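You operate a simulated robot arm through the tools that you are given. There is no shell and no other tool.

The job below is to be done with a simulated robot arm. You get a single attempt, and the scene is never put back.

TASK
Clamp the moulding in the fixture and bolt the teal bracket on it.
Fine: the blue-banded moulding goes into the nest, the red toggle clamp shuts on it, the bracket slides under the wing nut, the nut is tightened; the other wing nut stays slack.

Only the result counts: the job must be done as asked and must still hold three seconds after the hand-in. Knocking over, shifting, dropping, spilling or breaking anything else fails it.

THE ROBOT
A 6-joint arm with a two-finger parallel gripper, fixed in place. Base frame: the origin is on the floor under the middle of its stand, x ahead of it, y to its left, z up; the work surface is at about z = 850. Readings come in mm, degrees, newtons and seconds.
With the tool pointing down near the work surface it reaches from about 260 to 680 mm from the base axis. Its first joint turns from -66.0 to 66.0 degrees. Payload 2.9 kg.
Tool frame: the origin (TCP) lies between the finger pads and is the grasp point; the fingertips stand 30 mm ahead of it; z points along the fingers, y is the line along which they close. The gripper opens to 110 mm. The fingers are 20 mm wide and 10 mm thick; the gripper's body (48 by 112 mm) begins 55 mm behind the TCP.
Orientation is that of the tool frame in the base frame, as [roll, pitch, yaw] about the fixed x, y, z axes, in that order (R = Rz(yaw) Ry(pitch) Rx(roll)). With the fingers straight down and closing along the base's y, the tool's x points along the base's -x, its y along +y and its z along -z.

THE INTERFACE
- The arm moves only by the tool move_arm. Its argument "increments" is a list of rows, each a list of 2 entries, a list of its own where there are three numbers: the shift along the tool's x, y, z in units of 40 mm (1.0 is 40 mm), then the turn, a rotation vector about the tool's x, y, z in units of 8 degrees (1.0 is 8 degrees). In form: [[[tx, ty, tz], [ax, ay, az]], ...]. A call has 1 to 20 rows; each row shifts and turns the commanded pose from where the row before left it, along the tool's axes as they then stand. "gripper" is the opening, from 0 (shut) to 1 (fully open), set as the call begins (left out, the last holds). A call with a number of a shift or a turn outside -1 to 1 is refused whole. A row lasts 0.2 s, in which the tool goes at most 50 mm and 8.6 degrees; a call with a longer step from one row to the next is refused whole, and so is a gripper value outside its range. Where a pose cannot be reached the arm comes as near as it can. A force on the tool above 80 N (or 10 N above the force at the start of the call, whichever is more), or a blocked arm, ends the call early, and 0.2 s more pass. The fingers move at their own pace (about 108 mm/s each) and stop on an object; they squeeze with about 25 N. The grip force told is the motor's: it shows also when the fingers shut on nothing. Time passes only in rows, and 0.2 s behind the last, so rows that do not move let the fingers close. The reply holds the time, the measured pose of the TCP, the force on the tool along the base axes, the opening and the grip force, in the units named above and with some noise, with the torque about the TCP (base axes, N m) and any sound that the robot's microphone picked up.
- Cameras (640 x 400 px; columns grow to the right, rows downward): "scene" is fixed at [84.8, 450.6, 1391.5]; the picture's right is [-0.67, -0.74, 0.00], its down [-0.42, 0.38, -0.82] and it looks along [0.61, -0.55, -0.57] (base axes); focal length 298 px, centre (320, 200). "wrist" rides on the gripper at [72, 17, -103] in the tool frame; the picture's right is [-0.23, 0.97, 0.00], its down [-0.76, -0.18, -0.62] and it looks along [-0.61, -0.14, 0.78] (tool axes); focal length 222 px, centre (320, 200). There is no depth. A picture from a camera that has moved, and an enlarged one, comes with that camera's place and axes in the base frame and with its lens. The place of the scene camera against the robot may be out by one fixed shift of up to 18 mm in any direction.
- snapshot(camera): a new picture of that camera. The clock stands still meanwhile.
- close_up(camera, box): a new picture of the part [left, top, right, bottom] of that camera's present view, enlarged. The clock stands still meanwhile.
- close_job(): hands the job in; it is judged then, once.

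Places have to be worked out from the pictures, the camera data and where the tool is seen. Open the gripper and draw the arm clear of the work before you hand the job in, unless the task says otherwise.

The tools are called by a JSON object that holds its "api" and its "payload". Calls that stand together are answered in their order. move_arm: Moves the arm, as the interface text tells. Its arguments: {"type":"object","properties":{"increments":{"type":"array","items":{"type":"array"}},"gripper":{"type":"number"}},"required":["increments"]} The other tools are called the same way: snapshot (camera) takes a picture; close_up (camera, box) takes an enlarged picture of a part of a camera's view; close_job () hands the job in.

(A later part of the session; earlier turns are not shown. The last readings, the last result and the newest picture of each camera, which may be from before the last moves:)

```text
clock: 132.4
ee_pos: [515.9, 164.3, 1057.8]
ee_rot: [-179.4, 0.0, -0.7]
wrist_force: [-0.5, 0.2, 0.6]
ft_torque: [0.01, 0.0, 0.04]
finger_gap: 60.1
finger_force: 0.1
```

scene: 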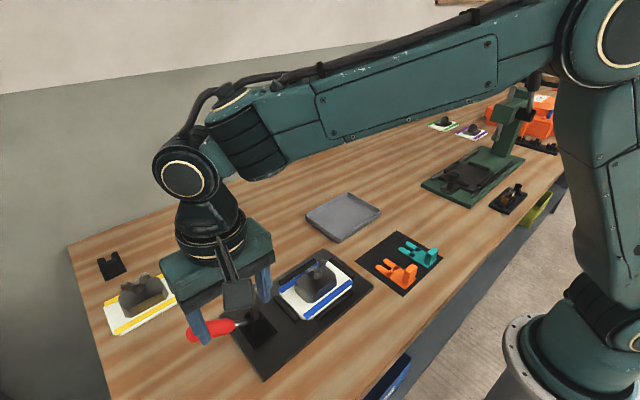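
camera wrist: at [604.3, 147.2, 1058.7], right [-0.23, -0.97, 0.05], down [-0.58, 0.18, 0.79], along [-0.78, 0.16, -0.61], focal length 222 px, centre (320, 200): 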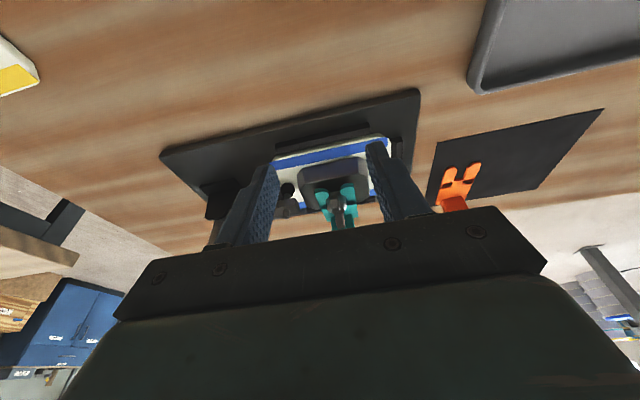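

The tool is upright, with a 0.6° roll error to trim. I'll trim it, return above the nut, and rotate to yaw≈-170 for the loosening stroke.

{"api": "move_arm", "payload": {"increments": [[[-0.97, -0.04, 0.2], [-0.075, 0, 0]], [[-0.97, -0.04, 0.2], [0, 0, 0]], [[-0.97, -0.04, 0.2], [0, 0, 0]], [[0, 0, 0], [0, 0, 1]], [[0, 0, 0], [0, 0, 1]], [[0, 0, 0], [0, 0, 1]], [[0, 0, 0], [0, 0, 1]], [[0, 0, 0], [0, 0, 1]], [[0, 0, 0], [0, 0, 1]], [[0, 0, 0], [0, 0, 1]], [[0, 0, 0], [0, 0, 1]], [[0, 0, 0], [0, 0, 1]], [[0, 0, 0], [0, 0, 1]], [[0, 0, 0], [0, 0, 1]], [[0, 0, 0], [0, 0, 0]]]}}

{"api": "move_arm", "payload": {"increments": [[[0, 0, 0], [0, 0, 1]], [[0, 0, 0], [0, 0, 1]], [[0, 0, 0], [0, 0, 1]], [[0, 0, 0], [0, 0, 1]], [[0, 0, 0], [0, 0, 1]], [[0, 0, 0], [0, 0, 1]], [[0, 0, 0], [0, 0, 1]], [[0, 0, 0], [0, 0, 1]], [[0, 0, 0], [0, 0, 1]], [[0, 0, 0], [0, 0, 1]], [[0, 0, 0], [0, 0, 0]], [[0, 0, 0], [0, 0, 0]]], "gripper": 0.4}}

{"api": "close_up", "payload": {"camera": "wrist", "box": [230, 60, 420, 215]}}

```text
clock: 135.6
ee_pos: [399.0, 170.8, 1033.3]
ee_rot: [-179.9, -0.1, -88.9]
wrist_force: [-0.1, 0.3, -0.7]
ft_torque: [0.04, 0.01, 0.02]
finger_gap: 60.7
finger_force: 0.0
```

```text
clock: 138.2
ee_pos: [400.1, 171.1, 1034.0]
ee_rot: [-179.9, 0.0, -168.8]
wrist_force: [-0.2, 0.5, -0.5]
ft_torque: [-0.01, 0.01, -0.02]
finger_gap: 44.1
finger_force: 0.1
```

```text
2.58 times, centred on (325, 138) of wrist
camera zoom: at [324.8, 174.4, 1137.0], right [0.03, 1.0, 0.0], down [0.78, -0.03, 0.62], along [0.62, -0.02, -0.78], focal length 573 px, centre (307, 361)
```

zoom: 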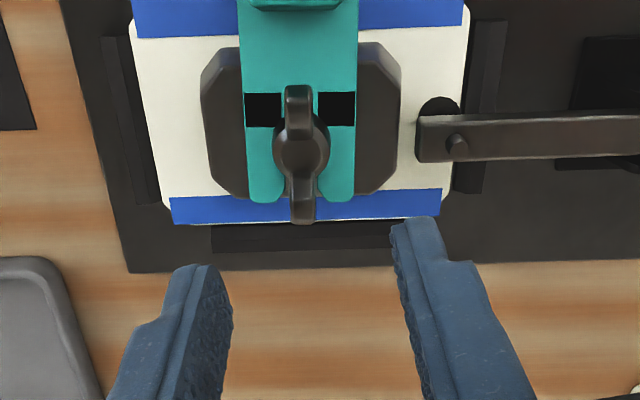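

The wings now point exactly along x, which means the nut is at 270° from its start and against a stop. I'll lower onto it and turn counter-clockwise to free the jammed bracket.

{"api": "move_arm", "payload": {"increments": [[[0.009, -0.0466, 0.5], [0, 0, 0]], [[0, 0, 0.8], [0, 0, 0]], [[0, 0, 0.7], [0, 0, 0]], [[0, 0, 0.28], [0, 0, 0]], [[0, 0, 0], [0, 0, 0]]]}}

{"api": "move_arm", "payload": {"increments": [[[0, 0, 0], [0, 0, 0]], [[0, 0, 0], [0, 0, 0]], [[0, 0, 0], [0, 0, 0]]], "gripper": 0.0}}

{"api": "close_up", "payload": {"camera": "wrist", "box": [240, 80, 400, 225]}}

```text
clock: 139.4
ee_pos: [398.8, 171.8, 942.6]
ee_rot: [-180.0, 0.0, -168.7]
wrist_force: [-0.1, -0.6, 0.0]
ft_torque: [0.0, -0.02, 0.02]
finger_gap: 44.1
finger_force: 0.0
```

```text
clock: 140.2
ee_pos: [400.4, 168.6, 944.0]
ee_rot: [-179.8, -0.2, -169.0]
wrist_force: [6.1, -20.8, -0.7]
ft_torque: [-0.43, -0.11, 0.07]
finger_gap: 23.3
finger_force: 25.1
```

```text
2.76 times, centred on (320, 152) of wrist
camera zoom: at [325.9, 173.0, 1046.6], right [0.04, 1.0, 0.0], down [0.78, -0.03, 0.62], along [0.62, -0.03, -0.78], focal length 613 px, centre (320, 331)
```

zoom: 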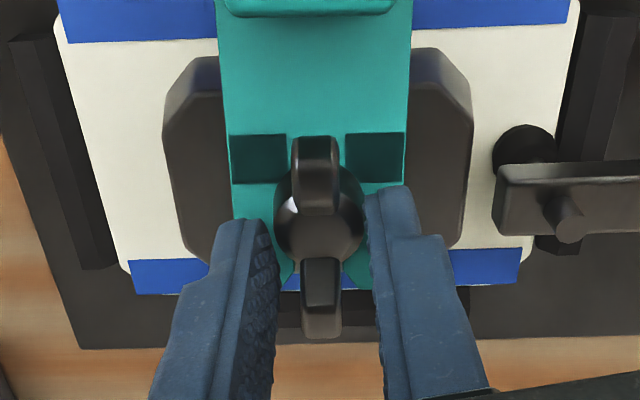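

Side load is -21 N in y, so I'll recentre 1.6 mm and then turn counter-clockwise.

{"api": "move_arm", "payload": {"increments": [[[0, -0.04, 0], [0, 0, 0]], [[0, 0, 0], [0, 0, -0.9]], [[0, 0, 0], [0, 0, -0.9]], [[0, 0, 0], [0, 0, -0.9]], [[0, 0, 0], [0, 0, -0.9]], [[0, 0, 0], [0, 0, 0]]]}}

{"api": "close_up", "payload": {"camera": "wrist", "box": [240, 80, 400, 225]}}

```text
clock: 141.6
ee_pos: [399.9, 169.2, 943.6]
ee_rot: [179.9, 0.0, -139.7]
wrist_force: [-0.7, 1.7, 3.9]
ft_torque: [0.08, -0.01, 0.01]
finger_gap: 22.2
finger_force: 25.2
```

```text
2.76 times, centred on (320, 152) of wrist
camera zoom: at [333.3, 135.8, 1046.4], right [-0.46, 0.89, 0.0], down [0.7, 0.36, 0.62], along [0.55, 0.29, -0.78], focal length 613 px, centre (320, 331)
```

zoom: 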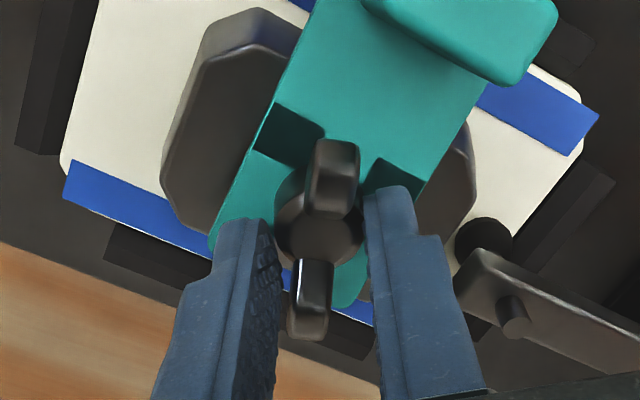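

The nut backs off easily (17° so far), so it had been against a hard stop rather than clamped. I'll continue counter-clockwise.

{"api": "move_arm", "payload": {"increments": [[[0, 0, 0], [0, 0, -0.9]], [[0, 0, 0], [0, 0, -0.9]], [[0, 0, 0], [0, 0, -0.9]], [[0, 0, 0], [0, 0, -0.9]], [[0, 0, 0], [0, 0, -0.9]], [[0, 0, 0], [0, 0, -0.9]], [[0, 0, 0], [0, 0, -0.9]], [[0, 0, 0], [0, 0, -0.9]], [[0, 0, 0], [0, 0, 0]]]}}

{"api": "close_up", "payload": {"camera": "wrist", "box": [240, 80, 400, 225]}}

```text
clock: 143.6
ee_pos: [399.3, 167.6, 942.9]
ee_rot: [-180.0, 0.0, -82.2]
wrist_force: [1.0, 16.5, 11.2]
ft_torque: [0.43, 0.07, 0.0]
finger_gap: 22.0
finger_force: 24.9
```

```text
2.76 times, centred on (320, 152) of wrist
camera zoom: at [392.3, 95.0, 1045.6], right [-1.0, 0.09, 0.0], down [0.07, 0.78, 0.62], along [0.06, 0.62, -0.78], focal length 613 px, centre (320, 331)
```

zoom: 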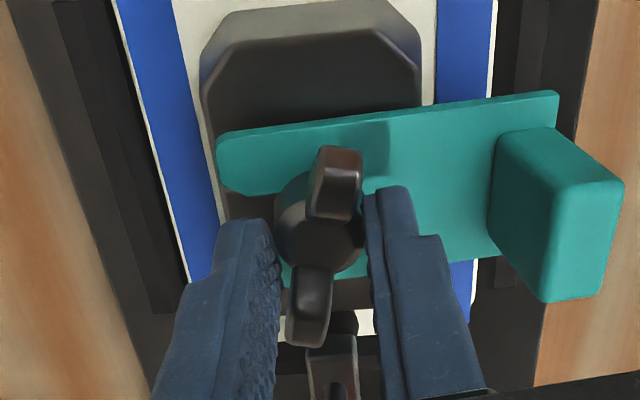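

The nut is backed off about 75° now. I'll continue another ~75° to leave a moderate gap, then check the bracket from the side.

{"api": "move_arm", "payload": {"increments": [[[0, 0, -0.02], [0, 0, -0.9]], [[0, 0, 0], [0, 0, -0.9]], [[0, 0, 0], [0, 0, -0.9]], [[0, 0, 0], [0, 0, -0.9]], [[0, 0, 0], [0, 0, -0.9]], [[0, 0, 0], [0, 0, -0.9]], [[0, 0, 0], [0, 0, -0.9]], [[0, 0, 0], [0, 0, -0.9]], [[0, 0, 0], [0, 0, -0.9]], [[0, 0, 0], [0, 0, 0]]]}}

{"api": "close_up", "payload": {"camera": "wrist", "box": [240, 80, 400, 225]}}

{"api": "close_up", "payload": {"camera": "scene", "box": [290, 255, 350, 305]}}

```text
clock: 145.8
ee_pos: [400.1, 167.5, 943.0]
ee_rot: [-180.0, 0.1, -17.4]
wrist_force: [8.5, 16.7, -14.2]
ft_torque: [0.27, -0.26, 0.0]
finger_gap: 22.0
finger_force: 25.0
```

```text
2.76 times, centred on (320, 152) of wrist
camera zoom: at [463.7, 131.5, 1046.1], right [-0.51, -0.86, 0.0], down [-0.67, 0.4, 0.62], along [-0.54, 0.32, -0.78], focal length 613 px, centre (320, 331)
```

zoom: 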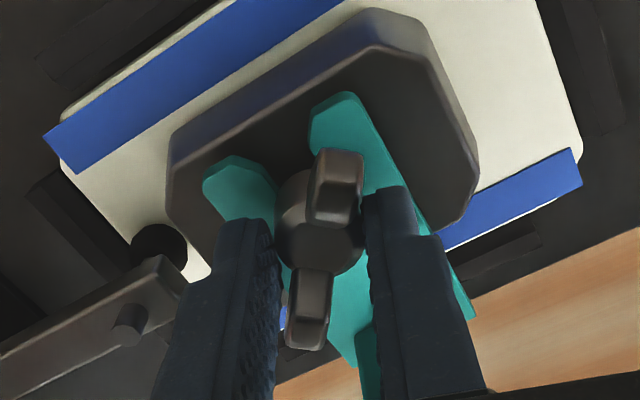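

```text
8.00 times, centred on (320, 280) of scene
camera zoom: at [85.2, 451.1, 1391.3], right [-0.67, -0.74, 0.0], down [-0.43, 0.38, -0.82], along [0.61, -0.55, -0.57], focal length 2381 px, centre (320, -440)
```

zoom: 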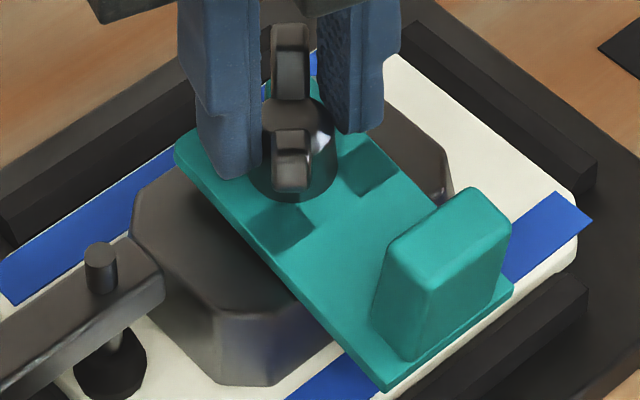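

The bracket hasn't moved although the nut is now 140° looser, so the hub wasn't what held it tilted. I'll release the nut and go back to the same low side view to compare hub height and bracket slope.

{"api": "move_arm", "payload": {"increments": [[[0, 0, 0], [0, 0, 0]], [[0, 0, 0], [0, 0, 0]]], "gripper": 0.55}}

{"api": "move_arm", "payload": {"increments": [[[0, 0, -0.9], [0, 0, 0]], [[0, 0, -0.9], [0, 0, 0]], [[0, 0, -0.9], [0, 0, 0]], [[0, 0, 0], [0, 0, 1]], [[0, 0, 0], [0, 0, 1]], [[0, 0, 0], [0, 0, 1]], [[0, 0, 0], [0, 0, 1]], [[0, 0, 0], [0, 0, 1]], [[0, 0, 0], [0, 0, 1]], [[0, 0, 0], [0, 0, 1]], [[0, 0, 0], [0, 0, 1]], [[0, 0, 0], [0, 0, 1]], [[0, 0, 0], [0, 0, 0.08]], [[0, 0, 0], [0, 0, 0]]]}}

{"api": "move_arm", "payload": {"increments": [[[0.85, 0.083, 0.2], [0, 0, 0]], [[0.85, 0.083, 0.5], [0, 0, 0]], [[0.85, 0.083, 0.5], [0, 0, 0]], [[0, 0, 0], [0, -0.875, 0]], [[0, 0, 0], [0, -0.875, 0]], [[0, 0, 0], [0, -0.875, 0]], [[0, 0, 0], [0, -0.875, 0]], [[0, 0, 0], [0, -0.875, 0]], [[0.395, 0, 0.5625], [0, 0, 0]], [[0.395, 0, 0.5625], [0, 0, 0]], [[0, 0, 0], [0, 0, 0]]]}}

{"api": "close_up", "payload": {"camera": "wrist", "box": [285, 145, 375, 205]}}

```text
clock: 146.4
ee_pos: [399.1, 167.4, 943.7]
ee_rot: [179.8, -0.1, -17.6]
wrist_force: [0.4, 0.1, 0.3]
ft_torque: [0.07, -0.01, -0.01]
finger_gap: 60.5
finger_force: 0.1
```

```text
clock: 149.4
ee_pos: [397.4, 167.2, 1051.7]
ee_rot: [-179.9, 0.0, -90.2]
wrist_force: [0.0, 0.6, 0.8]
ft_torque: [0.02, 0.0, 0.03]
finger_gap: 60.6
finger_force: 0.0
```

```text
clock: 151.8
ee_pos: [390.2, 65.5, 949.5]
ee_rot: [-180.0, 35.1, -90.2]
wrist_force: [0.7, -0.6, -0.1]
ft_torque: [-0.01, 0.02, 0.02]
finger_gap: 60.4
finger_force: 0.0
```

```text
6.67 times, centred on (330, 175) of wrist
camera zoom: at [372.8, -52.3, 992.2], right [-0.97, 0.19, 0.13], down [0.18, 0.27, 0.95], along [0.14, 0.95, -0.29], focal length 1481 px, centre (253, 367)
```

zoom: 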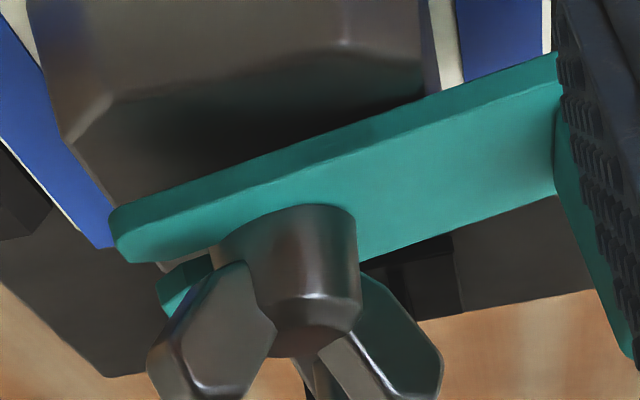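

The hub's visible side is taller now, so the nut does rise as it is loosened. Its skirt had passed down into the tilted fork, so the bracket really was jammed. I'll grip the bracket's tab again, with the hub now about 6 mm above the block, and level it. First I'll straighten and rotate to yaw 180.

{"api": "move_arm", "payload": {"increments": [[[0, 0, 0], [0, 0.875, 0]], [[0, 0, 0], [0, 0.875, 0]], [[0, 0, 0], [0, 0.875, 0]], [[0, 0, 0], [0, 0.875, 0]], [[0, 0, 0], [0, 0.875, 0]], [[0, 0, -0.9], [0, 0, 0]], [[0, 0, -0.9], [0, 0, 0]], [[0, 0, 0], [0, 0, 1]], [[0, 0, 0], [0, 0, 1]], [[0, 0, 0], [0, 0, 1]], [[0, 0, 0], [0, 0, 1]], [[0, 0, 0], [0, 0, 1]], [[0, 0, 0], [0, 0, 1]], [[0, 0, 0], [0, 0, 1]], [[0, 0, 0], [0, 0, 1]], [[0, 0, 0], [0, 0, 1]], [[0, 0, 0], [0, 0, 1]], [[0, 0, 0], [0, 0, 1]], [[0, 0, 0], [0, 0, 0.23]], [[0, 0, 0], [0, 0, 0]]], "gripper": 0.45}}

{"api": "move_arm", "payload": {"increments": [[[0.367, 0.858, 0.1], [0, 0, 0]], [[0.367, 0.858, 0.1], [0, 0, 0]], [[0.367, 0.858, 0.1], [0, 0, 0]], [[0, 0, 0], [0, 0, 0]], [[0, 0, 0], [0, 0, 0]]]}}

{"api": "close_up", "payload": {"camera": "wrist", "box": [240, 60, 420, 215]}}

```text
clock: 156.0
ee_pos: [387.6, 65.3, 1019.5]
ee_rot: [180.0, -0.1, 179.9]
wrist_force: [-0.8, -0.6, 0.4]
ft_torque: [-0.02, -0.01, -0.03]
finger_gap: 49.5
finger_force: 0.1
```

```text
clock: 157.2
ee_pos: [346.0, 170.4, 1008.2]
ee_rot: [-180.0, 0.0, -180.0]
wrist_force: [0.6, -1.0, -0.5]
ft_torque: [0.0, 0.02, 0.02]
finger_gap: 49.2
finger_force: 0.0
```

```text
2.58 times, centred on (330, 138) of wrist
camera zoom: at [273.1, 187.0, 1110.3], right [0.23, 0.97, 0.0], down [0.76, -0.18, 0.62], along [0.61, -0.14, -0.78], focal length 573 px, centre (294, 361)
```

zoom: 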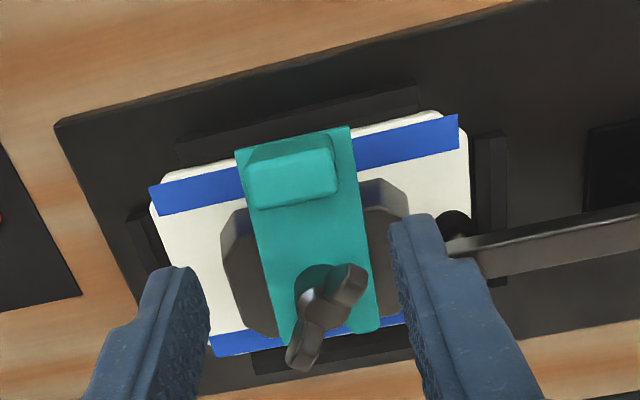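

The tab's top centre is right under the tool at about (343–345, 171). I'll descend and grip it.

{"api": "move_arm", "payload": {"increments": [[[0.01, 0.015, 0.6], [0, 0, 0]], [[0, 0, 0.7], [0, 0, 0]], [[0, 0, 0.5], [0, 0, 0]], [[0, 0, 0.1], [0, 0, 0]], [[0, 0, 0], [0, 0, 0]], [[0, 0, 0], [0, 0, 0]]]}}

{"api": "move_arm", "payload": {"increments": [[[0, 0, 0], [0, 0, 0]], [[0, 0, 0], [0, 0, 0]], [[0, 0, 0], [0, 0, 0]]], "gripper": 0.0}}

{"api": "close_up", "payload": {"camera": "wrist", "box": [250, 120, 410, 240]}}

{"api": "close_up", "payload": {"camera": "scene", "box": [275, 245, 355, 305]}}

```text
clock: 158.6
ee_pos: [345.6, 169.4, 931.1]
ee_rot: [180.0, 0.1, 180.0]
wrist_force: [0.2, -0.9, -0.8]
ft_torque: [0.02, 0.02, -0.01]
finger_gap: 49.7
finger_force: 0.1
```

```text
clock: 159.4
ee_pos: [345.2, 170.2, 931.4]
ee_rot: [-180.0, -0.1, 180.0]
wrist_force: [0.2, -0.4, 0.7]
ft_torque: [0.03, 0.04, 0.03]
finger_gap: 29.9
finger_force: 25.5
```

```text
3.33 times, centred on (330, 180) of wrist
camera zoom: at [273.1, 186.9, 1034.8], right [0.23, 0.97, 0.0], down [0.76, -0.18, 0.62], along [0.61, -0.14, -0.78], focal length 740 px, centre (287, 267)
```

zoom: 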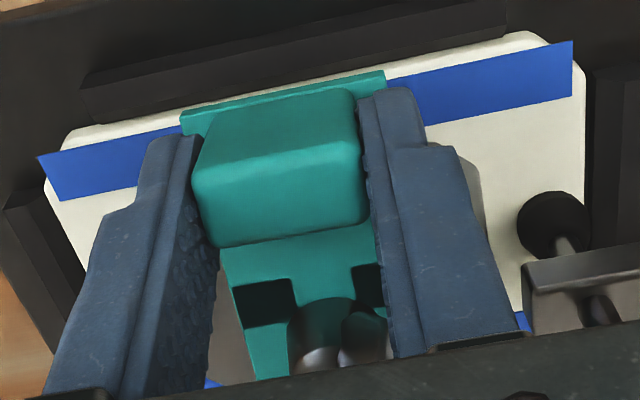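

```text
6.67 times, centred on (315, 275) of scene
camera zoom: at [84.8, 450.6, 1391.5], right [-0.67, -0.74, 0.0], down [-0.42, 0.38, -0.82], along [0.61, -0.55, -0.57], focal length 1984 px, centre (353, -300)
```

zoom: 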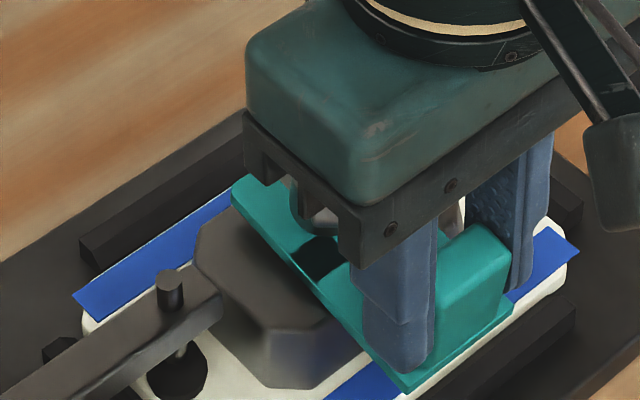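

The tab is gripped with no load. I'll pull it back 1.5 mm off the stud, then level it in 3° steps while raising and feeding forward to keep its heel on the block edge.

{"api": "move_arm", "payload": {"increments": [[[0.0375, 0, -0.01], [0, 0, 0]], [[0, 0, 0], [0, 0, 0]]]}}

{"api": "move_arm", "payload": {"increments": [[[-0.035, 0, -0.035], [0, 0.375, 0]], [[0, 0, 0], [0, 0, 0]]]}}

{"api": "move_arm", "payload": {"increments": [[[-0.035, 0, -0.035], [0, 0.375, 0]], [[0, 0, 0], [0, 0, 0]]]}}

{"api": "close_up", "payload": {"camera": "scene", "box": [275, 245, 355, 305]}}

{"api": "close_up", "payload": {"camera": "wrist", "box": [250, 120, 410, 240]}}

```text
clock: 160.0
ee_pos: [342.7, 168.8, 931.4]
ee_rot: [-179.9, -0.2, 180.0]
wrist_force: [6.0, -0.8, -10.4]
ft_torque: [-0.03, 0.54, -0.02]
finger_gap: 29.8
finger_force: 25.3
```

```text
clock: 160.6
ee_pos: [344.8, 170.1, 933.7]
ee_rot: [-180.0, -3.1, -180.0]
wrist_force: [1.1, -0.4, -0.4]
ft_torque: [-0.01, -0.01, 0.02]
finger_gap: 29.6
finger_force: 24.8
```

```text
clock: 161.2
ee_pos: [346.2, 168.4, 934.5]
ee_rot: [179.9, -6.1, -180.0]
wrist_force: [0.5, -0.5, -0.4]
ft_torque: [0.01, 0.02, 0.0]
finger_gap: 29.7
finger_force: 25.3
```

```text
6.67 times, centred on (315, 275) of scene
camera zoom: at [84.8, 450.6, 1391.5], right [-0.67, -0.74, 0.0], down [-0.42, 0.38, -0.82], along [0.61, -0.55, -0.57], focal length 1984 px, centre (353, -300)
```

zoom: 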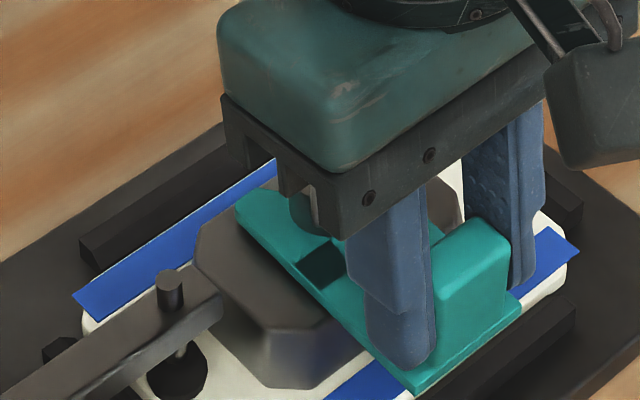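

```text
3.33 times, centred on (330, 180) of wrist
camera zoom: at [284.9, 187.4, 1045.1], right [0.23, 0.97, -0.02], down [0.82, -0.18, 0.54], along [0.52, -0.14, -0.84], focal length 740 px, centre (287, 267)
```

zoom: 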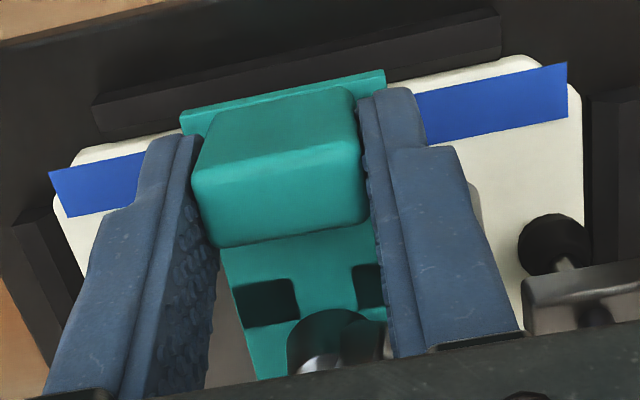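

When pulled back, the bracket touched the hub near the slot root, and as I level it the force vanishes. I'll take one more 3° step, then lower gently to sense which end touches the block.

{"api": "move_arm", "payload": {"increments": [[[-0.035, 0, -0.03], [0, 0.375, 0]], [[0, 0, 0], [0, 0, 0]]]}}

{"api": "move_arm", "payload": {"increments": [[[0, 0, 0.02], [0, 0, 0]], [[0, 0, 0], [0, 0, 0]]]}}

{"api": "move_arm", "payload": {"increments": [[[0, 0, 0.02], [0, 0, 0]], [[0, 0, 0], [0, 0, 0]]]}}

{"api": "close_up", "payload": {"camera": "scene", "box": [275, 245, 355, 305]}}

```text
clock: 161.8
ee_pos: [346.8, 169.7, 934.8]
ee_rot: [-180.0, -9.1, 179.9]
wrist_force: [-0.9, -0.2, -0.6]
ft_torque: [0.0, 0.02, 0.06]
finger_gap: 29.4
finger_force: 25.4
```

```text
clock: 162.4
ee_pos: [347.3, 168.6, 935.5]
ee_rot: [180.0, -8.9, 180.0]
wrist_force: [-1.3, -1.3, 5.6]
ft_torque: [-0.03, -0.11, -0.07]
finger_gap: 29.8
finger_force: 24.5
```

```text
clock: 163.0
ee_pos: [347.1, 168.4, 934.9]
ee_rot: [179.9, -8.9, 180.0]
wrist_force: [-4.4, -1.2, 18.3]
ft_torque: [-0.07, -0.35, -0.04]
finger_gap: 29.7
finger_force: 24.6
```

```text
6.67 times, centred on (315, 275) of scene
camera zoom: at [84.5, 450.4, 1391.5], right [-0.67, -0.74, 0.0], down [-0.42, 0.38, -0.82], along [0.61, -0.55, -0.57], focal length 1984 px, centre (353, -300)
```

zoom: 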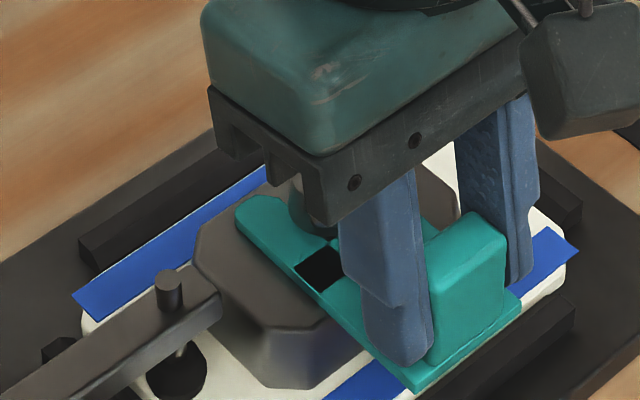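

Contact is at the block's -x edge (lever ≈ 28 mm), so the nose is still slightly high. I'll raise a touch, rotate 2° more nose-down, and probe again.

{"api": "move_arm", "payload": {"increments": [[[-0.02, 0, -0.04], [0, 0.25, 0]], [[0, 0, 0.01], [0, 0, 0]], [[0, 0, 0], [0, 0, 0]]]}}

{"api": "move_arm", "payload": {"increments": [[[0, 0, 0.015], [0, 0, 0]], [[0, 0, 0], [0, 0, 0]]]}}

{"api": "move_arm", "payload": {"increments": [[[0, 0, 0.015], [0, 0, 0]], [[0, 0, 0], [0, 0, 0]]]}}

```text
clock: 163.8
ee_pos: [347.7, 167.8, 936.3]
ee_rot: [179.9, -11.0, -180.0]
wrist_force: [1.9, 0.2, 3.7]
ft_torque: [-0.02, -0.43, 0.06]
finger_gap: 29.7
finger_force: 25.1
```

```text
clock: 164.4
ee_pos: [347.7, 168.5, 935.3]
ee_rot: [-179.9, -11.1, 180.0]
wrist_force: [1.0, 0.8, 8.3]
ft_torque: [0.02, -0.72, 0.01]
finger_gap: 29.3
finger_force: 25.0
```

```text
clock: 165.0
ee_pos: [347.0, 169.1, 934.5]
ee_rot: [180.0, -10.9, 179.9]
wrist_force: [1.3, -0.3, 15.4]
ft_torque: [0.0, -0.6, -0.02]
finger_gap: 29.8
finger_force: 25.0
```

Both the tips and the heel now touch (lever ≈ 36 mm, 15 N), so the bracket lies flat. Next I'll gauge the clearance under the hub by raising in 0.4 mm steps until the hub pushes back.

{"api": "move_arm", "payload": {"increments": [[[0, 0, -0.02], [0, 0, 0]], [[0, 0, 0], [0, 0, 0]]]}}

{"api": "move_arm", "payload": {"increments": [[[0, 0, -0.01], [0, 0, 0]], [[0, 0, 0], [0, 0, 0]]]}}

{"api": "move_arm", "payload": {"increments": [[[0, 0, -0.01], [0, 0, 0]], [[0, 0, 0], [0, 0, 0]]]}}

{"api": "move_arm", "payload": {"increments": [[[0, 0, -0.01], [0, 0, 0]], [[0, 0, 0], [0, 0, 0]]]}}

{"api": "move_arm", "payload": {"increments": [[[0, 0, -0.01], [0, 0, 0]], [[0, 0, 0], [0, 0, 0]]]}}

```text
clock: 165.6
ee_pos: [347.2, 169.3, 934.3]
ee_rot: [180.0, -11.0, 179.9]
wrist_force: [2.0, -0.7, 6.1]
ft_torque: [0.05, -0.47, -0.04]
finger_gap: 29.7
finger_force: 25.0
```

```text
clock: 166.2
ee_pos: [347.4, 168.8, 935.5]
ee_rot: [-179.9, -11.1, -180.0]
wrist_force: [-0.1, -0.4, 0.0]
ft_torque: [-0.03, 0.0, 0.06]
finger_gap: 30.1
finger_force: 24.9
```

```text
clock: 166.8
ee_pos: [347.6, 168.9, 936.9]
ee_rot: [180.0, -11.1, -180.0]
wrist_force: [-0.2, -0.9, -0.8]
ft_torque: [0.01, 0.03, 0.01]
finger_gap: 29.6
finger_force: 25.2
```

```text
clock: 167.4
ee_pos: [347.8, 169.8, 936.4]
ee_rot: [180.0, -10.8, -179.9]
wrist_force: [-0.8, -0.4, -1.0]
ft_torque: [0.03, 0.01, 0.04]
finger_gap: 29.3
finger_force: 25.5
```

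```text
clock: 168.0
ee_pos: [349.3, 169.2, 936.5]
ee_rot: [180.0, -11.0, 180.0]
wrist_force: [-0.1, 0.0, -1.0]
ft_torque: [0.01, 0.02, -0.01]
finger_gap: 29.4
finger_force: 25.5
```

No hub contact yet after 1.2 mm of lift. I'll keep raising.

{"api": "move_arm", "payload": {"increments": [[[0, 0, -0.01], [0, 0, 0]], [[0, 0, 0], [0, 0, 0]]]}}

{"api": "move_arm", "payload": {"increments": [[[0, 0, -0.01], [0, 0, 0]], [[0, 0, 0], [0, 0, 0]]]}}

{"api": "move_arm", "payload": {"increments": [[[0, 0, -0.01], [0, 0, 0]], [[0, 0, 0], [0, 0, 0]]]}}

{"api": "move_arm", "payload": {"increments": [[[0, 0, -0.01], [0, 0, 0]], [[0, 0, 0], [0, 0, 0]]]}}

{"api": "move_arm", "payload": {"increments": [[[0, 0, -0.01], [0, 0, 0]], [[0, 0, 0], [0, 0, 0]]]}}

```text
clock: 168.6
ee_pos: [349.1, 169.3, 938.5]
ee_rot: [180.0, -11.0, -179.9]
wrist_force: [0.2, -0.1, -1.3]
ft_torque: [-0.02, 0.01, 0.0]
finger_gap: 29.5
finger_force: 25.0
```

```text
clock: 169.2
ee_pos: [349.1, 170.3, 936.7]
ee_rot: [-180.0, -10.9, -179.9]
wrist_force: [-0.6, -0.4, -1.1]
ft_torque: [-0.02, -0.01, 0.03]
finger_gap: 29.6
finger_force: 25.0
```

```text
clock: 169.8
ee_pos: [348.6, 169.6, 937.2]
ee_rot: [-180.0, -11.0, -179.9]
wrist_force: [-0.2, -0.3, -0.1]
ft_torque: [0.0, -0.02, -0.02]
finger_gap: 29.7
finger_force: 25.1
```

```text
clock: 170.4
ee_pos: [347.4, 169.6, 937.9]
ee_rot: [179.9, -11.0, 179.9]
wrist_force: [-0.3, -0.2, -1.2]
ft_torque: [0.0, 0.05, 0.0]
finger_gap: 29.5
finger_force: 25.1
```

```text
clock: 171.0
ee_pos: [348.4, 168.9, 938.2]
ee_rot: [180.0, -11.0, 180.0]
wrist_force: [0.2, -0.4, -2.1]
ft_torque: [0.02, 0.04, 0.03]
finger_gap: 29.4
finger_force: 25.1
```

3.2 mm of lift and still free, so I'll continue with 0.8 mm steps to find where the hub really stops it.

{"api": "move_arm", "payload": {"increments": [[[0, 0, -0.02], [0, 0, 0]], [[0, 0, 0], [0, 0, 0]]]}}

{"api": "move_arm", "payload": {"increments": [[[0, 0, -0.02], [0, 0, 0]], [[0, 0, 0], [0, 0, 0]]]}}

{"api": "move_arm", "payload": {"increments": [[[0, 0, -0.02], [0, 0, 0]], [[0, 0, 0], [0, 0, 0]]]}}

{"api": "close_up", "payload": {"camera": "scene", "box": [275, 245, 355, 305]}}

{"api": "close_up", "payload": {"camera": "wrist", "box": [250, 120, 410, 240]}}

```text
clock: 171.6
ee_pos: [348.6, 168.4, 938.9]
ee_rot: [179.9, -11.0, -180.0]
wrist_force: [0.8, -0.1, -0.9]
ft_torque: [0.03, 0.02, 0.02]
finger_gap: 29.5
finger_force: 24.4
```

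```text
clock: 172.2
ee_pos: [348.9, 168.7, 941.0]
ee_rot: [179.9, -11.0, 180.0]
wrist_force: [0.3, 1.1, -2.6]
ft_torque: [0.03, 0.12, 0.01]
finger_gap: 29.9
finger_force: 25.0
```

```text
clock: 172.8
ee_pos: [348.2, 169.8, 941.4]
ee_rot: [180.0, -11.1, 179.9]
wrist_force: [1.4, 1.8, -10.1]
ft_torque: [0.05, 0.37, 0.09]
finger_gap: 29.7
finger_force: 24.6
```

```text
6.67 times, centred on (315, 275) of scene
camera zoom: at [85.0, 450.7, 1391.4], right [-0.67, -0.74, 0.0], down [-0.42, 0.38, -0.82], along [0.61, -0.55, -0.57], focal length 1984 px, centre (353, -300)
```

zoom: 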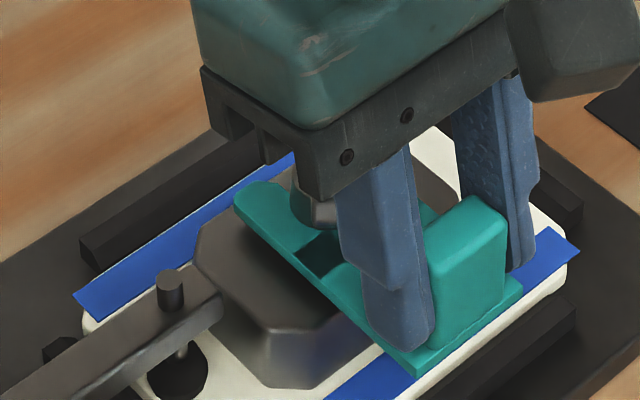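

```text
3.33 times, centred on (330, 180) of wrist
camera zoom: at [297.8, 187.0, 1055.9], right [0.22, 0.97, -0.04], down [0.87, -0.18, 0.47], along [0.45, -0.14, -0.88], focal length 740 px, centre (287, 267)
```

zoom: 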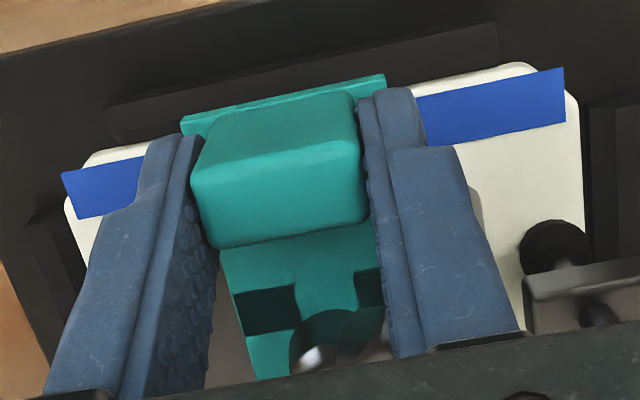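

At about 4.7 mm of lift the hub pushes back (-10 N at its -x rim). So with the nut at 130° there are about 4.7 mm of play over a flat bracket, and it needs nearly a full turn more. I'll zoom to confirm visually.

{"api": "close_up", "payload": {"camera": "scene", "box": [300, 262, 332, 284]}}

```text
16.00 times, centred on (316, 273) of scene
camera zoom: at [85.0, 450.7, 1391.4], right [-0.67, -0.74, 0.0], down [-0.42, 0.38, -0.82], along [0.61, -0.55, -0.57], focal length 4762 px, centre (384, -968)
```

zoom: 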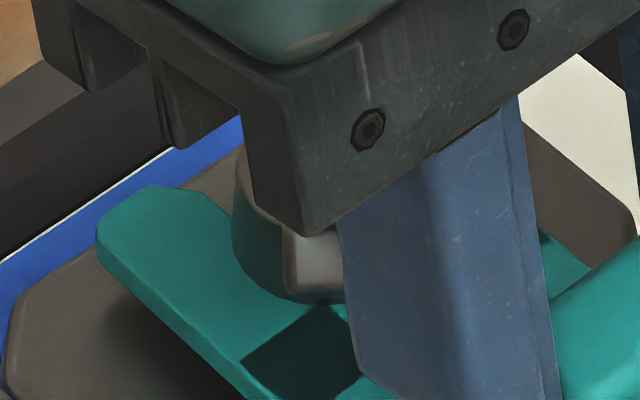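

It's confirmed: the hub touches only with the bracket lifted, so the earlier 270° stop was the hub biting a wedged, tilted bracket. I'll take the bracket out, set it back on its mat, lower the nut most of the way, then reinsert the bracket with little play. First I'll withdraw it straight back.

{"api": "move_arm", "payload": {"increments": [[[-0.0115, 0, 0.059], [0, 0, 0]], [[0, 0, 0], [0, 0, 0]]]}}

{"api": "move_arm", "payload": {"increments": [[[0.1, 0, 0.0195], [0, 0, 0]], [[0.15, 0, 0.029], [0, 0, 0]], [[0.25, 0, 0.0486], [0, 0, 0]], [[0.3, 0, 0.0583], [0, 0, 0]], [[0.35, 0, 0.068], [0, 0, 0]], [[0.35, 0, 0.068], [0, 0, 0]], [[0, 0, 0], [0, 0, 0]]]}}

{"api": "close_up", "payload": {"camera": "scene", "box": [275, 235, 375, 310]}}

```text
clock: 173.4
ee_pos: [349.9, 168.3, 938.5]
ee_rot: [180.0, -11.1, -180.0]
wrist_force: [0.5, -0.1, -0.9]
ft_torque: [-0.01, 0.0, 0.02]
finger_gap: 29.7
finger_force: 25.3
```

```text
clock: 175.0
ee_pos: [289.2, 169.4, 939.8]
ee_rot: [179.9, -11.1, 179.9]
wrist_force: [0.0, -0.4, -1.1]
ft_torque: [0.02, 0.02, -0.02]
finger_gap: 29.5
finger_force: 25.0
```

```text
5.33 times, centred on (325, 272) of scene
camera zoom: at [84.8, 450.6, 1391.5], right [-0.67, -0.74, 0.0], down [-0.42, 0.38, -0.82], along [0.61, -0.55, -0.57], focal length 1587 px, centre (293, -187)
```

zoom: 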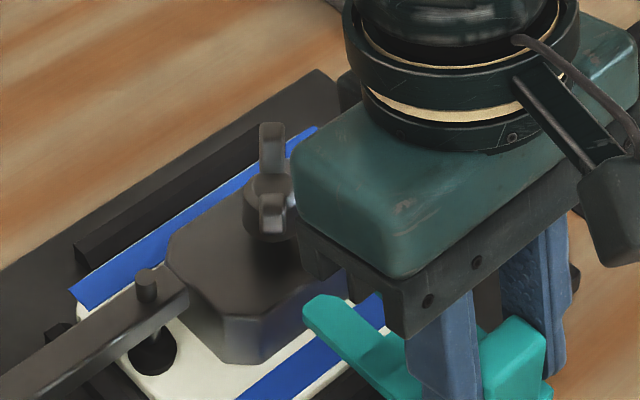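

The bracket is out cleanly. I'll raise it and carry it back to the mat.

{"api": "move_arm", "payload": {"increments": [[[0.143, 0, -0.736], [0, 0, 0]], [[0.143, 0, -0.736], [0, 0, 0]], [[0, -0.46, 0], [0, 0, 0]], [[0, -0.921, 0], [0, 0, 0]], [[0, -0.921, 0], [0, 0, 0]], [[0, -0.921, 0], [0, 0, 0]], [[0, -0.921, 0], [0, 0, 0]], [[0, -0.921, 0], [0, 0, 0]], [[0, -0.921, 0], [0, 0, 0]], [[0.1, -0.46, 0.02], [0, 0, 0]], [[0, 0, 0], [0, 0, 0]], [[0, 0, 0], [0, 0, 0]]]}}

{"api": "snapshot", "payload": {"camera": "wrist"}}

{"api": "close_up", "payload": {"camera": "scene", "box": [350, 180, 470, 290]}}

```text
clock: 177.6
ee_pos: [283.2, -89.9, 997.0]
ee_rot: [180.0, -11.0, -179.9]
wrist_force: [0.9, 0.7, -0.6]
ft_torque: [-0.02, 0.0, -0.01]
finger_gap: 29.8
finger_force: 25.4
```

```text
taken
camera wrist: at [232.4, -71.9, 1112.7], right [0.22, 0.97, -0.04], down [0.87, -0.18, 0.47], along [0.45, -0.14, -0.88], focal length 222 px, centre (320, 200)
```

wrist: 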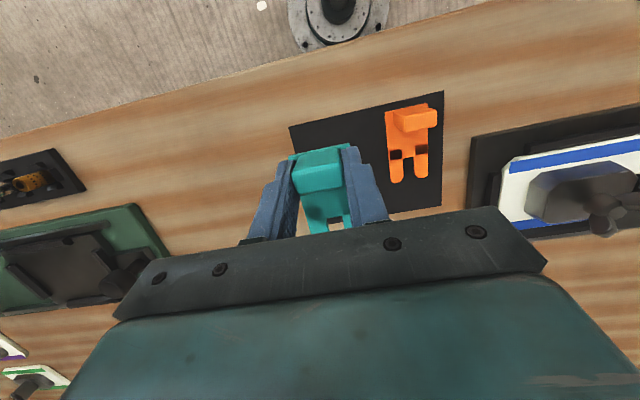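

```text
3.64 times, centred on (410, 235) of scene
camera zoom: at [84.8, 450.5, 1391.5], right [-0.67, -0.74, 0.0], down [-0.42, 0.38, -0.82], along [0.61, -0.55, -0.57], focal length 1082 px, centre (-7, 73)
```

zoom: 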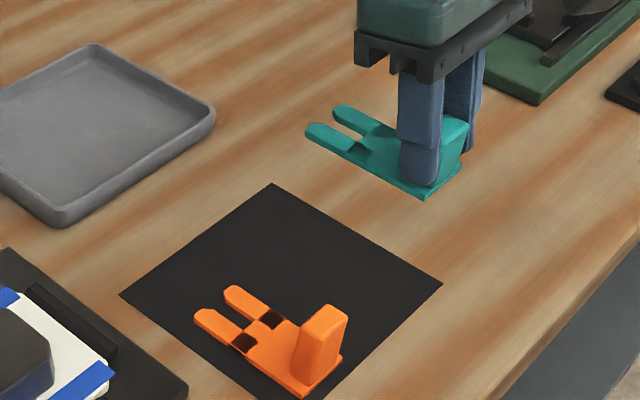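

Above the mat now. I'll lower to just above it, then in small steps until contact.

{"api": "move_arm", "payload": {"increments": [[[-0.116, 0, 0.595], [0, 0, 0]], [[-0.116, 0, 0.595], [0, 0, 0]], [[-0.116, 0, 0.595], [0, 0, 0]], [[-0.116, 0, 0.595], [0, 0, 0]], [[0, 0, 0], [0, 0, 0]]]}}

{"api": "move_arm", "payload": {"increments": [[[-0.01, 0, 0.05], [0, 0, 0]], [[-0.01, 0, 0.05], [0, 0, 0]], [[0, 0, 0], [0, 0, 0]]]}}

{"api": "move_arm", "payload": {"increments": [[[-0.007, 0, 0.035], [0, 0, 0]], [[0, 0, 0], [0, 0, 0]]]}}

{"api": "move_arm", "payload": {"increments": [[[-0.007, 0, 0.035], [0, 0, 0]], [[0, 0, 0], [0, 0, 0]]]}}

```text
clock: 178.8
ee_pos: [283.4, -87.5, 901.7]
ee_rot: [179.9, -11.0, 180.0]
wrist_force: [-0.6, -0.2, -2.0]
ft_torque: [0.0, 0.04, -0.01]
finger_gap: 29.5
finger_force: 24.7
```

```text
clock: 179.6
ee_pos: [283.9, -87.4, 896.4]
ee_rot: [-180.0, -10.9, 180.0]
wrist_force: [-0.4, -1.1, -0.7]
ft_torque: [-0.02, -0.01, -0.03]
finger_gap: 29.6
finger_force: 25.0
```

```text
clock: 180.2
ee_pos: [283.1, -88.6, 895.8]
ee_rot: [-179.9, -11.0, -180.0]
wrist_force: [-0.3, -1.4, -1.3]
ft_torque: [0.01, 0.0, 0.04]
finger_gap: 29.5
finger_force: 25.6
```

```text
clock: 180.8
ee_pos: [283.6, -87.5, 895.1]
ee_rot: [-180.0, -10.9, 180.0]
wrist_force: [0.2, 0.5, -1.3]
ft_torque: [0.0, 0.0, -0.05]
finger_gap: 29.6
finger_force: 25.0
```

No contact yet at z≈895, so I'll keep lowering in 1.2 mm steps.

{"api": "move_arm", "payload": {"increments": [[[-0.006, 0, 0.03], [0, 0, 0]], [[0, 0, 0], [0, 0, 0]]]}}

{"api": "move_arm", "payload": {"increments": [[[-0.006, 0, 0.03], [0, 0, 0]], [[0, 0, 0], [0, 0, 0]]]}}

{"api": "move_arm", "payload": {"increments": [[[-0.004, 0, 0.02], [0, 0, 0]], [[0, 0, 0], [0, 0, 0]]]}}

{"api": "close_up", "payload": {"camera": "scene", "box": [370, 215, 460, 285]}}

```text
clock: 181.4
ee_pos: [283.0, -88.0, 894.4]
ee_rot: [180.0, -11.0, -180.0]
wrist_force: [0.6, -0.2, 0.7]
ft_torque: [0.01, 0.03, 0.0]
finger_gap: 29.4
finger_force: 25.2
```

```text
clock: 182.0
ee_pos: [283.0, -88.4, 892.5]
ee_rot: [-180.0, -11.0, -179.9]
wrist_force: [-0.1, 1.3, -0.3]
ft_torque: [-0.02, 0.01, 0.02]
finger_gap: 29.4
finger_force: 25.1
```

```text
clock: 182.6
ee_pos: [283.8, -88.3, 890.8]
ee_rot: [180.0, -11.1, 180.0]
wrist_force: [0.1, 0.7, -1.4]
ft_torque: [-0.01, 0.0, -0.01]
finger_gap: 29.9
finger_force: 25.1
```

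```text
5.71 times, centred on (415, 250) of scene
camera zoom: at [84.8, 450.6, 1391.5], right [-0.67, -0.74, 0.0], down [-0.42, 0.38, -0.82], along [0.61, -0.55, -0.57], focal length 1701 px, centre (-223, -86)
```

zoom: 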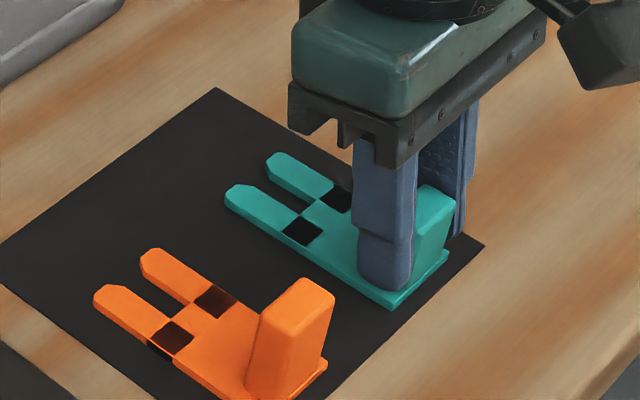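

Close to the mat now, so I'll continue with 0.8 mm steps.

{"api": "move_arm", "payload": {"increments": [[[-0.004, 0, 0.02], [0, 0, 0]], [[0, 0, 0], [0, 0, 0]]]}}

{"api": "move_arm", "payload": {"increments": [[[-0.004, 0, 0.02], [0, 0, 0]], [[0, 0, 0], [0, 0, 0]]]}}

{"api": "move_arm", "payload": {"increments": [[[-0.004, 0, 0.02], [0, 0, 0]], [[0, 0, 0], [0, 0, 0]]]}}

```text
clock: 183.2
ee_pos: [283.7, -88.9, 891.1]
ee_rot: [-180.0, -10.9, 179.9]
wrist_force: [0.2, 0.2, -1.0]
ft_torque: [-0.04, -0.02, -0.01]
finger_gap: 29.6
finger_force: 25.1
```

```text
clock: 183.8
ee_pos: [284.4, -89.4, 890.7]
ee_rot: [-180.0, -10.9, -180.0]
wrist_force: [-3.4, 1.1, 16.7]
ft_torque: [0.1, -0.3, 0.04]
finger_gap: 29.7
finger_force: 25.6
```

```text
clock: 184.4
ee_pos: [284.1, -90.0, 889.5]
ee_rot: [180.0, -11.1, 180.0]
wrist_force: [-2.5, 2.6, 23.3]
ft_torque: [0.03, 0.13, 0.0]
finger_gap: 29.6
finger_force: 24.9
```

The bracket is on the mat (contact at z≈890.5). I'll release it and retreat upward along the tool axis.

{"api": "move_arm", "payload": {"increments": [[[0, 0, -0.01], [0, 0, 0]], [[0, 0, 0], [0, 0, 0]]], "gripper": 0.45}}

{"api": "move_arm", "payload": {"increments": [[[0, 0, -0.5], [0, 0, 0]], [[0, 0, -0.8], [0, 0, 0]], [[0, 0, -0.8], [0, 0, 0]], [[0, 0, -0.8], [0, -0.69, 0]], [[0, 0, 0], [0, -0.69, 0]], [[0, 0, 0], [0, 0, 0]], [[0, 0, 0], [0, 0, 0]]]}}

{"api": "snapshot", "payload": {"camera": "wrist"}}

{"api": "close_up", "payload": {"camera": "scene", "box": [280, 225, 360, 295]}}

```text
clock: 185.0
ee_pos: [283.4, -89.6, 889.2]
ee_rot: [-180.0, -11.0, 179.9]
wrist_force: [1.0, -0.1, 0.3]
ft_torque: [0.03, -0.01, -0.02]
finger_gap: 49.6
finger_force: 0.1
```

```text
clock: 186.6
ee_pos: [307.2, -89.5, 1003.7]
ee_rot: [180.0, 0.0, 180.0]
wrist_force: [0.3, 0.1, 0.1]
ft_torque: [0.01, -0.01, -0.01]
finger_gap: 49.5
finger_force: 0.1
```

```text
taken
camera wrist: at [234.2, -70.9, 1107.3], right [0.23, 0.97, 0.0], down [0.76, -0.18, 0.62], along [0.61, -0.14, -0.78], focal length 222 px, centre (320, 200)
```

wrist: 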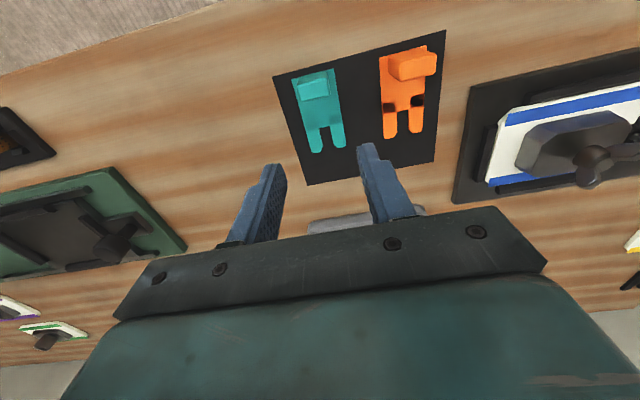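

```text
5.71 times, centred on (320, 260) of scene
camera zoom: at [84.8, 450.6, 1391.5], right [-0.67, -0.74, 0.0], down [-0.42, 0.38, -0.82], along [0.61, -0.55, -0.57], focal length 1701 px, centre (320, -143)
```

zoom: 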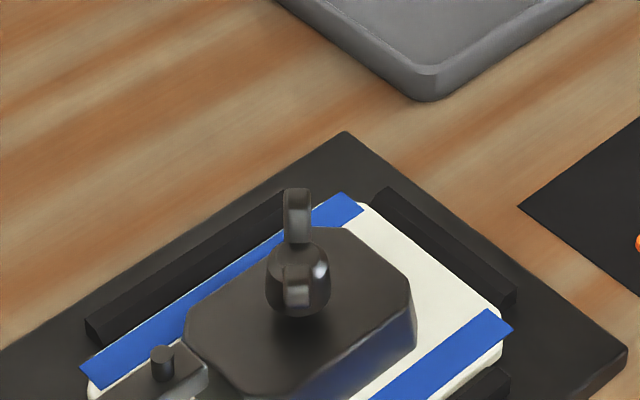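

The bracket is back on the mat. I'll zoom on the nut alone to measure the hub's height above the block.

{"api": "close_up", "payload": {"camera": "scene", "box": [300, 258, 336, 284]}}

{"api": "close_up", "payload": {"camera": "scene", "box": [90, 255, 190, 325]}}

```text
15.38 times, centred on (318, 271) of scene
camera zoom: at [84.8, 450.6, 1391.5], right [-0.67, -0.74, 0.0], down [-0.42, 0.38, -0.82], along [0.61, -0.55, -0.57], focal length 4579 px, centre (351, -892)
```

zoom: 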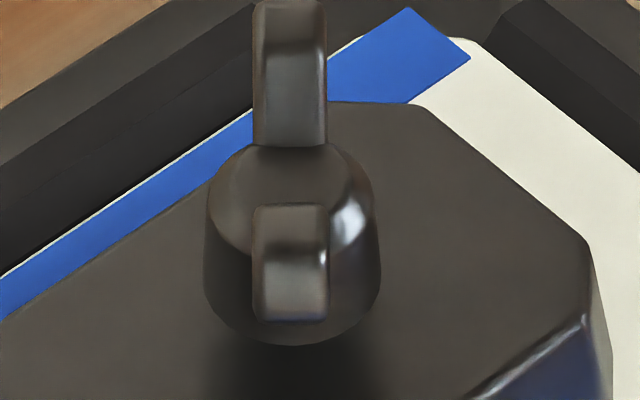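

```text
5.71 times, centred on (140, 290) of scene
camera zoom: at [84.8, 450.6, 1391.5], right [-0.67, -0.74, 0.0], down [-0.42, 0.38, -0.82], along [0.61, -0.55, -0.57], focal length 1701 px, centre (1349, -314)
```

zoom: 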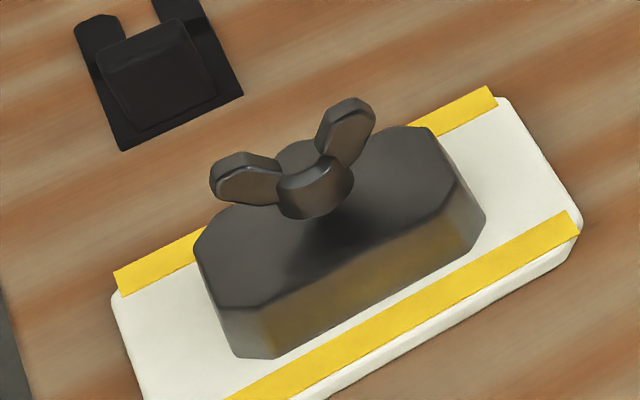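

Both nuts look as expected, and the yellow one is untouched. I'll return above the blue nut and rotate to yaw≈-40 so the jaws straddle its wings for a long clockwise stroke.

{"api": "move_arm", "payload": {"increments": [[[-0.33, 0.923, 0], [0, 0, 0]], [[-0.33, 0.923, -0.05], [0, 0, 0]], [[-0.33, 0.923, -0.05], [0, 0, 0]], [[-0.33, 0.923, -0.05], [0, 0, 0]], [[-0.33, 0.923, -0.05], [0, 0, 0]], [[-0.33, 0.923, -0.05], [0, 0, 0]], [[-0.33, 0.923, 0], [0, 0, 0]], [[0, 0, 0], [0, 0, 0]]]}}

{"api": "move_arm", "payload": {"increments": [[[0, 0, 0], [0, 0, -1]], [[0, 0, 0], [0, 0, -1]], [[0, 0, 0], [0, 0, -1]], [[0, 0, 0], [0, 0, -1]], [[0, 0, 0], [0, 0, -1]], [[0, 0, 0], [0, 0, -1]], [[0, 0, 0], [0, 0, -1]], [[0, 0, 0], [0, 0, -1]], [[0, 0, 0], [0, 0, -1]], [[0, 0, 0], [0, 0, -1]], [[0, 0, 0], [0, 0, -1]], [[0, 0, 0], [0, 0, -1]], [[0, 0, 0], [0, 0, -1]], [[0, 0, 0], [0, 0, -1]], [[0, 0, 0], [0, 0, -1]], [[0, 0, 0], [0, 0, -1]], [[0, 0, 0], [0, 0, -1]], [[0, 0, 0], [0, 0, -0.5]], [[0, 0, 0], [0, 0, 0]], [[0, 0, 0], [0, 0, 0]]], "gripper": 0.4}}

{"api": "close_up", "payload": {"camera": "wrist", "box": [220, 60, 420, 215]}}

```text
clock: 188.4
ee_pos: [400.4, 167.9, 1012.0]
ee_rot: [-179.9, -0.1, -180.0]
wrist_force: [-0.5, -0.6, 0.4]
ft_torque: [0.04, 0.0, -0.02]
finger_gap: 49.9
finger_force: 0.1
```

```text
clock: 192.6
ee_pos: [399.0, 170.2, 1013.8]
ee_rot: [-180.0, -0.1, -40.1]
wrist_force: [0.3, 0.1, 0.2]
ft_torque: [0.0, -0.01, 0.03]
finger_gap: 43.7
finger_force: 0.0
```

```text
2.58 times, centred on (320, 138) of wrist
camera zoom: at [444.1, 111.1, 1116.6], right [-0.8, -0.6, 0.0], down [-0.47, 0.63, 0.62], along [-0.37, 0.5, -0.78], focal length 573 px, centre (320, 361)
```

zoom: 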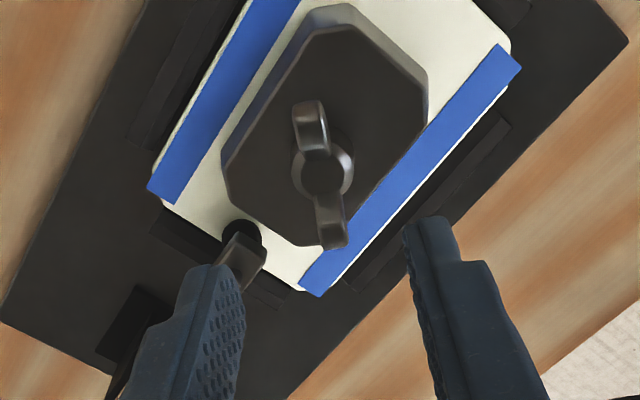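

The wings are aligned with the jaws and the hub is centred. I'll lower and close on it.

{"api": "move_arm", "payload": {"increments": [[[0, 0, 0.6], [0, 0, 0]], [[0, 0, 0.7], [0, 0, 0]], [[0, 0, 0.45], [0, 0, 0]], [[0, 0, 0], [0, 0, 0]]]}}

{"api": "move_arm", "payload": {"increments": [[[0, 0, 0], [0, 0, 0]], [[0, 0, 0], [0, 0, 0]], [[0, 0, 0], [0, 0, 0]]], "gripper": 0.0}}

```text
clock: 193.6
ee_pos: [399.5, 170.0, 942.7]
ee_rot: [-179.9, -0.1, -40.0]
wrist_force: [0.2, 0.1, -0.3]
ft_torque: [-0.04, 0.0, 0.0]
finger_gap: 43.9
finger_force: 0.0
```

```text
clock: 194.4
ee_pos: [397.4, 167.5, 942.3]
ee_rot: [179.8, 0.0, -40.1]
wrist_force: [-4.6, -5.4, -0.8]
ft_torque: [-0.1, 0.04, -0.01]
finger_gap: 23.3
finger_force: 24.9
```

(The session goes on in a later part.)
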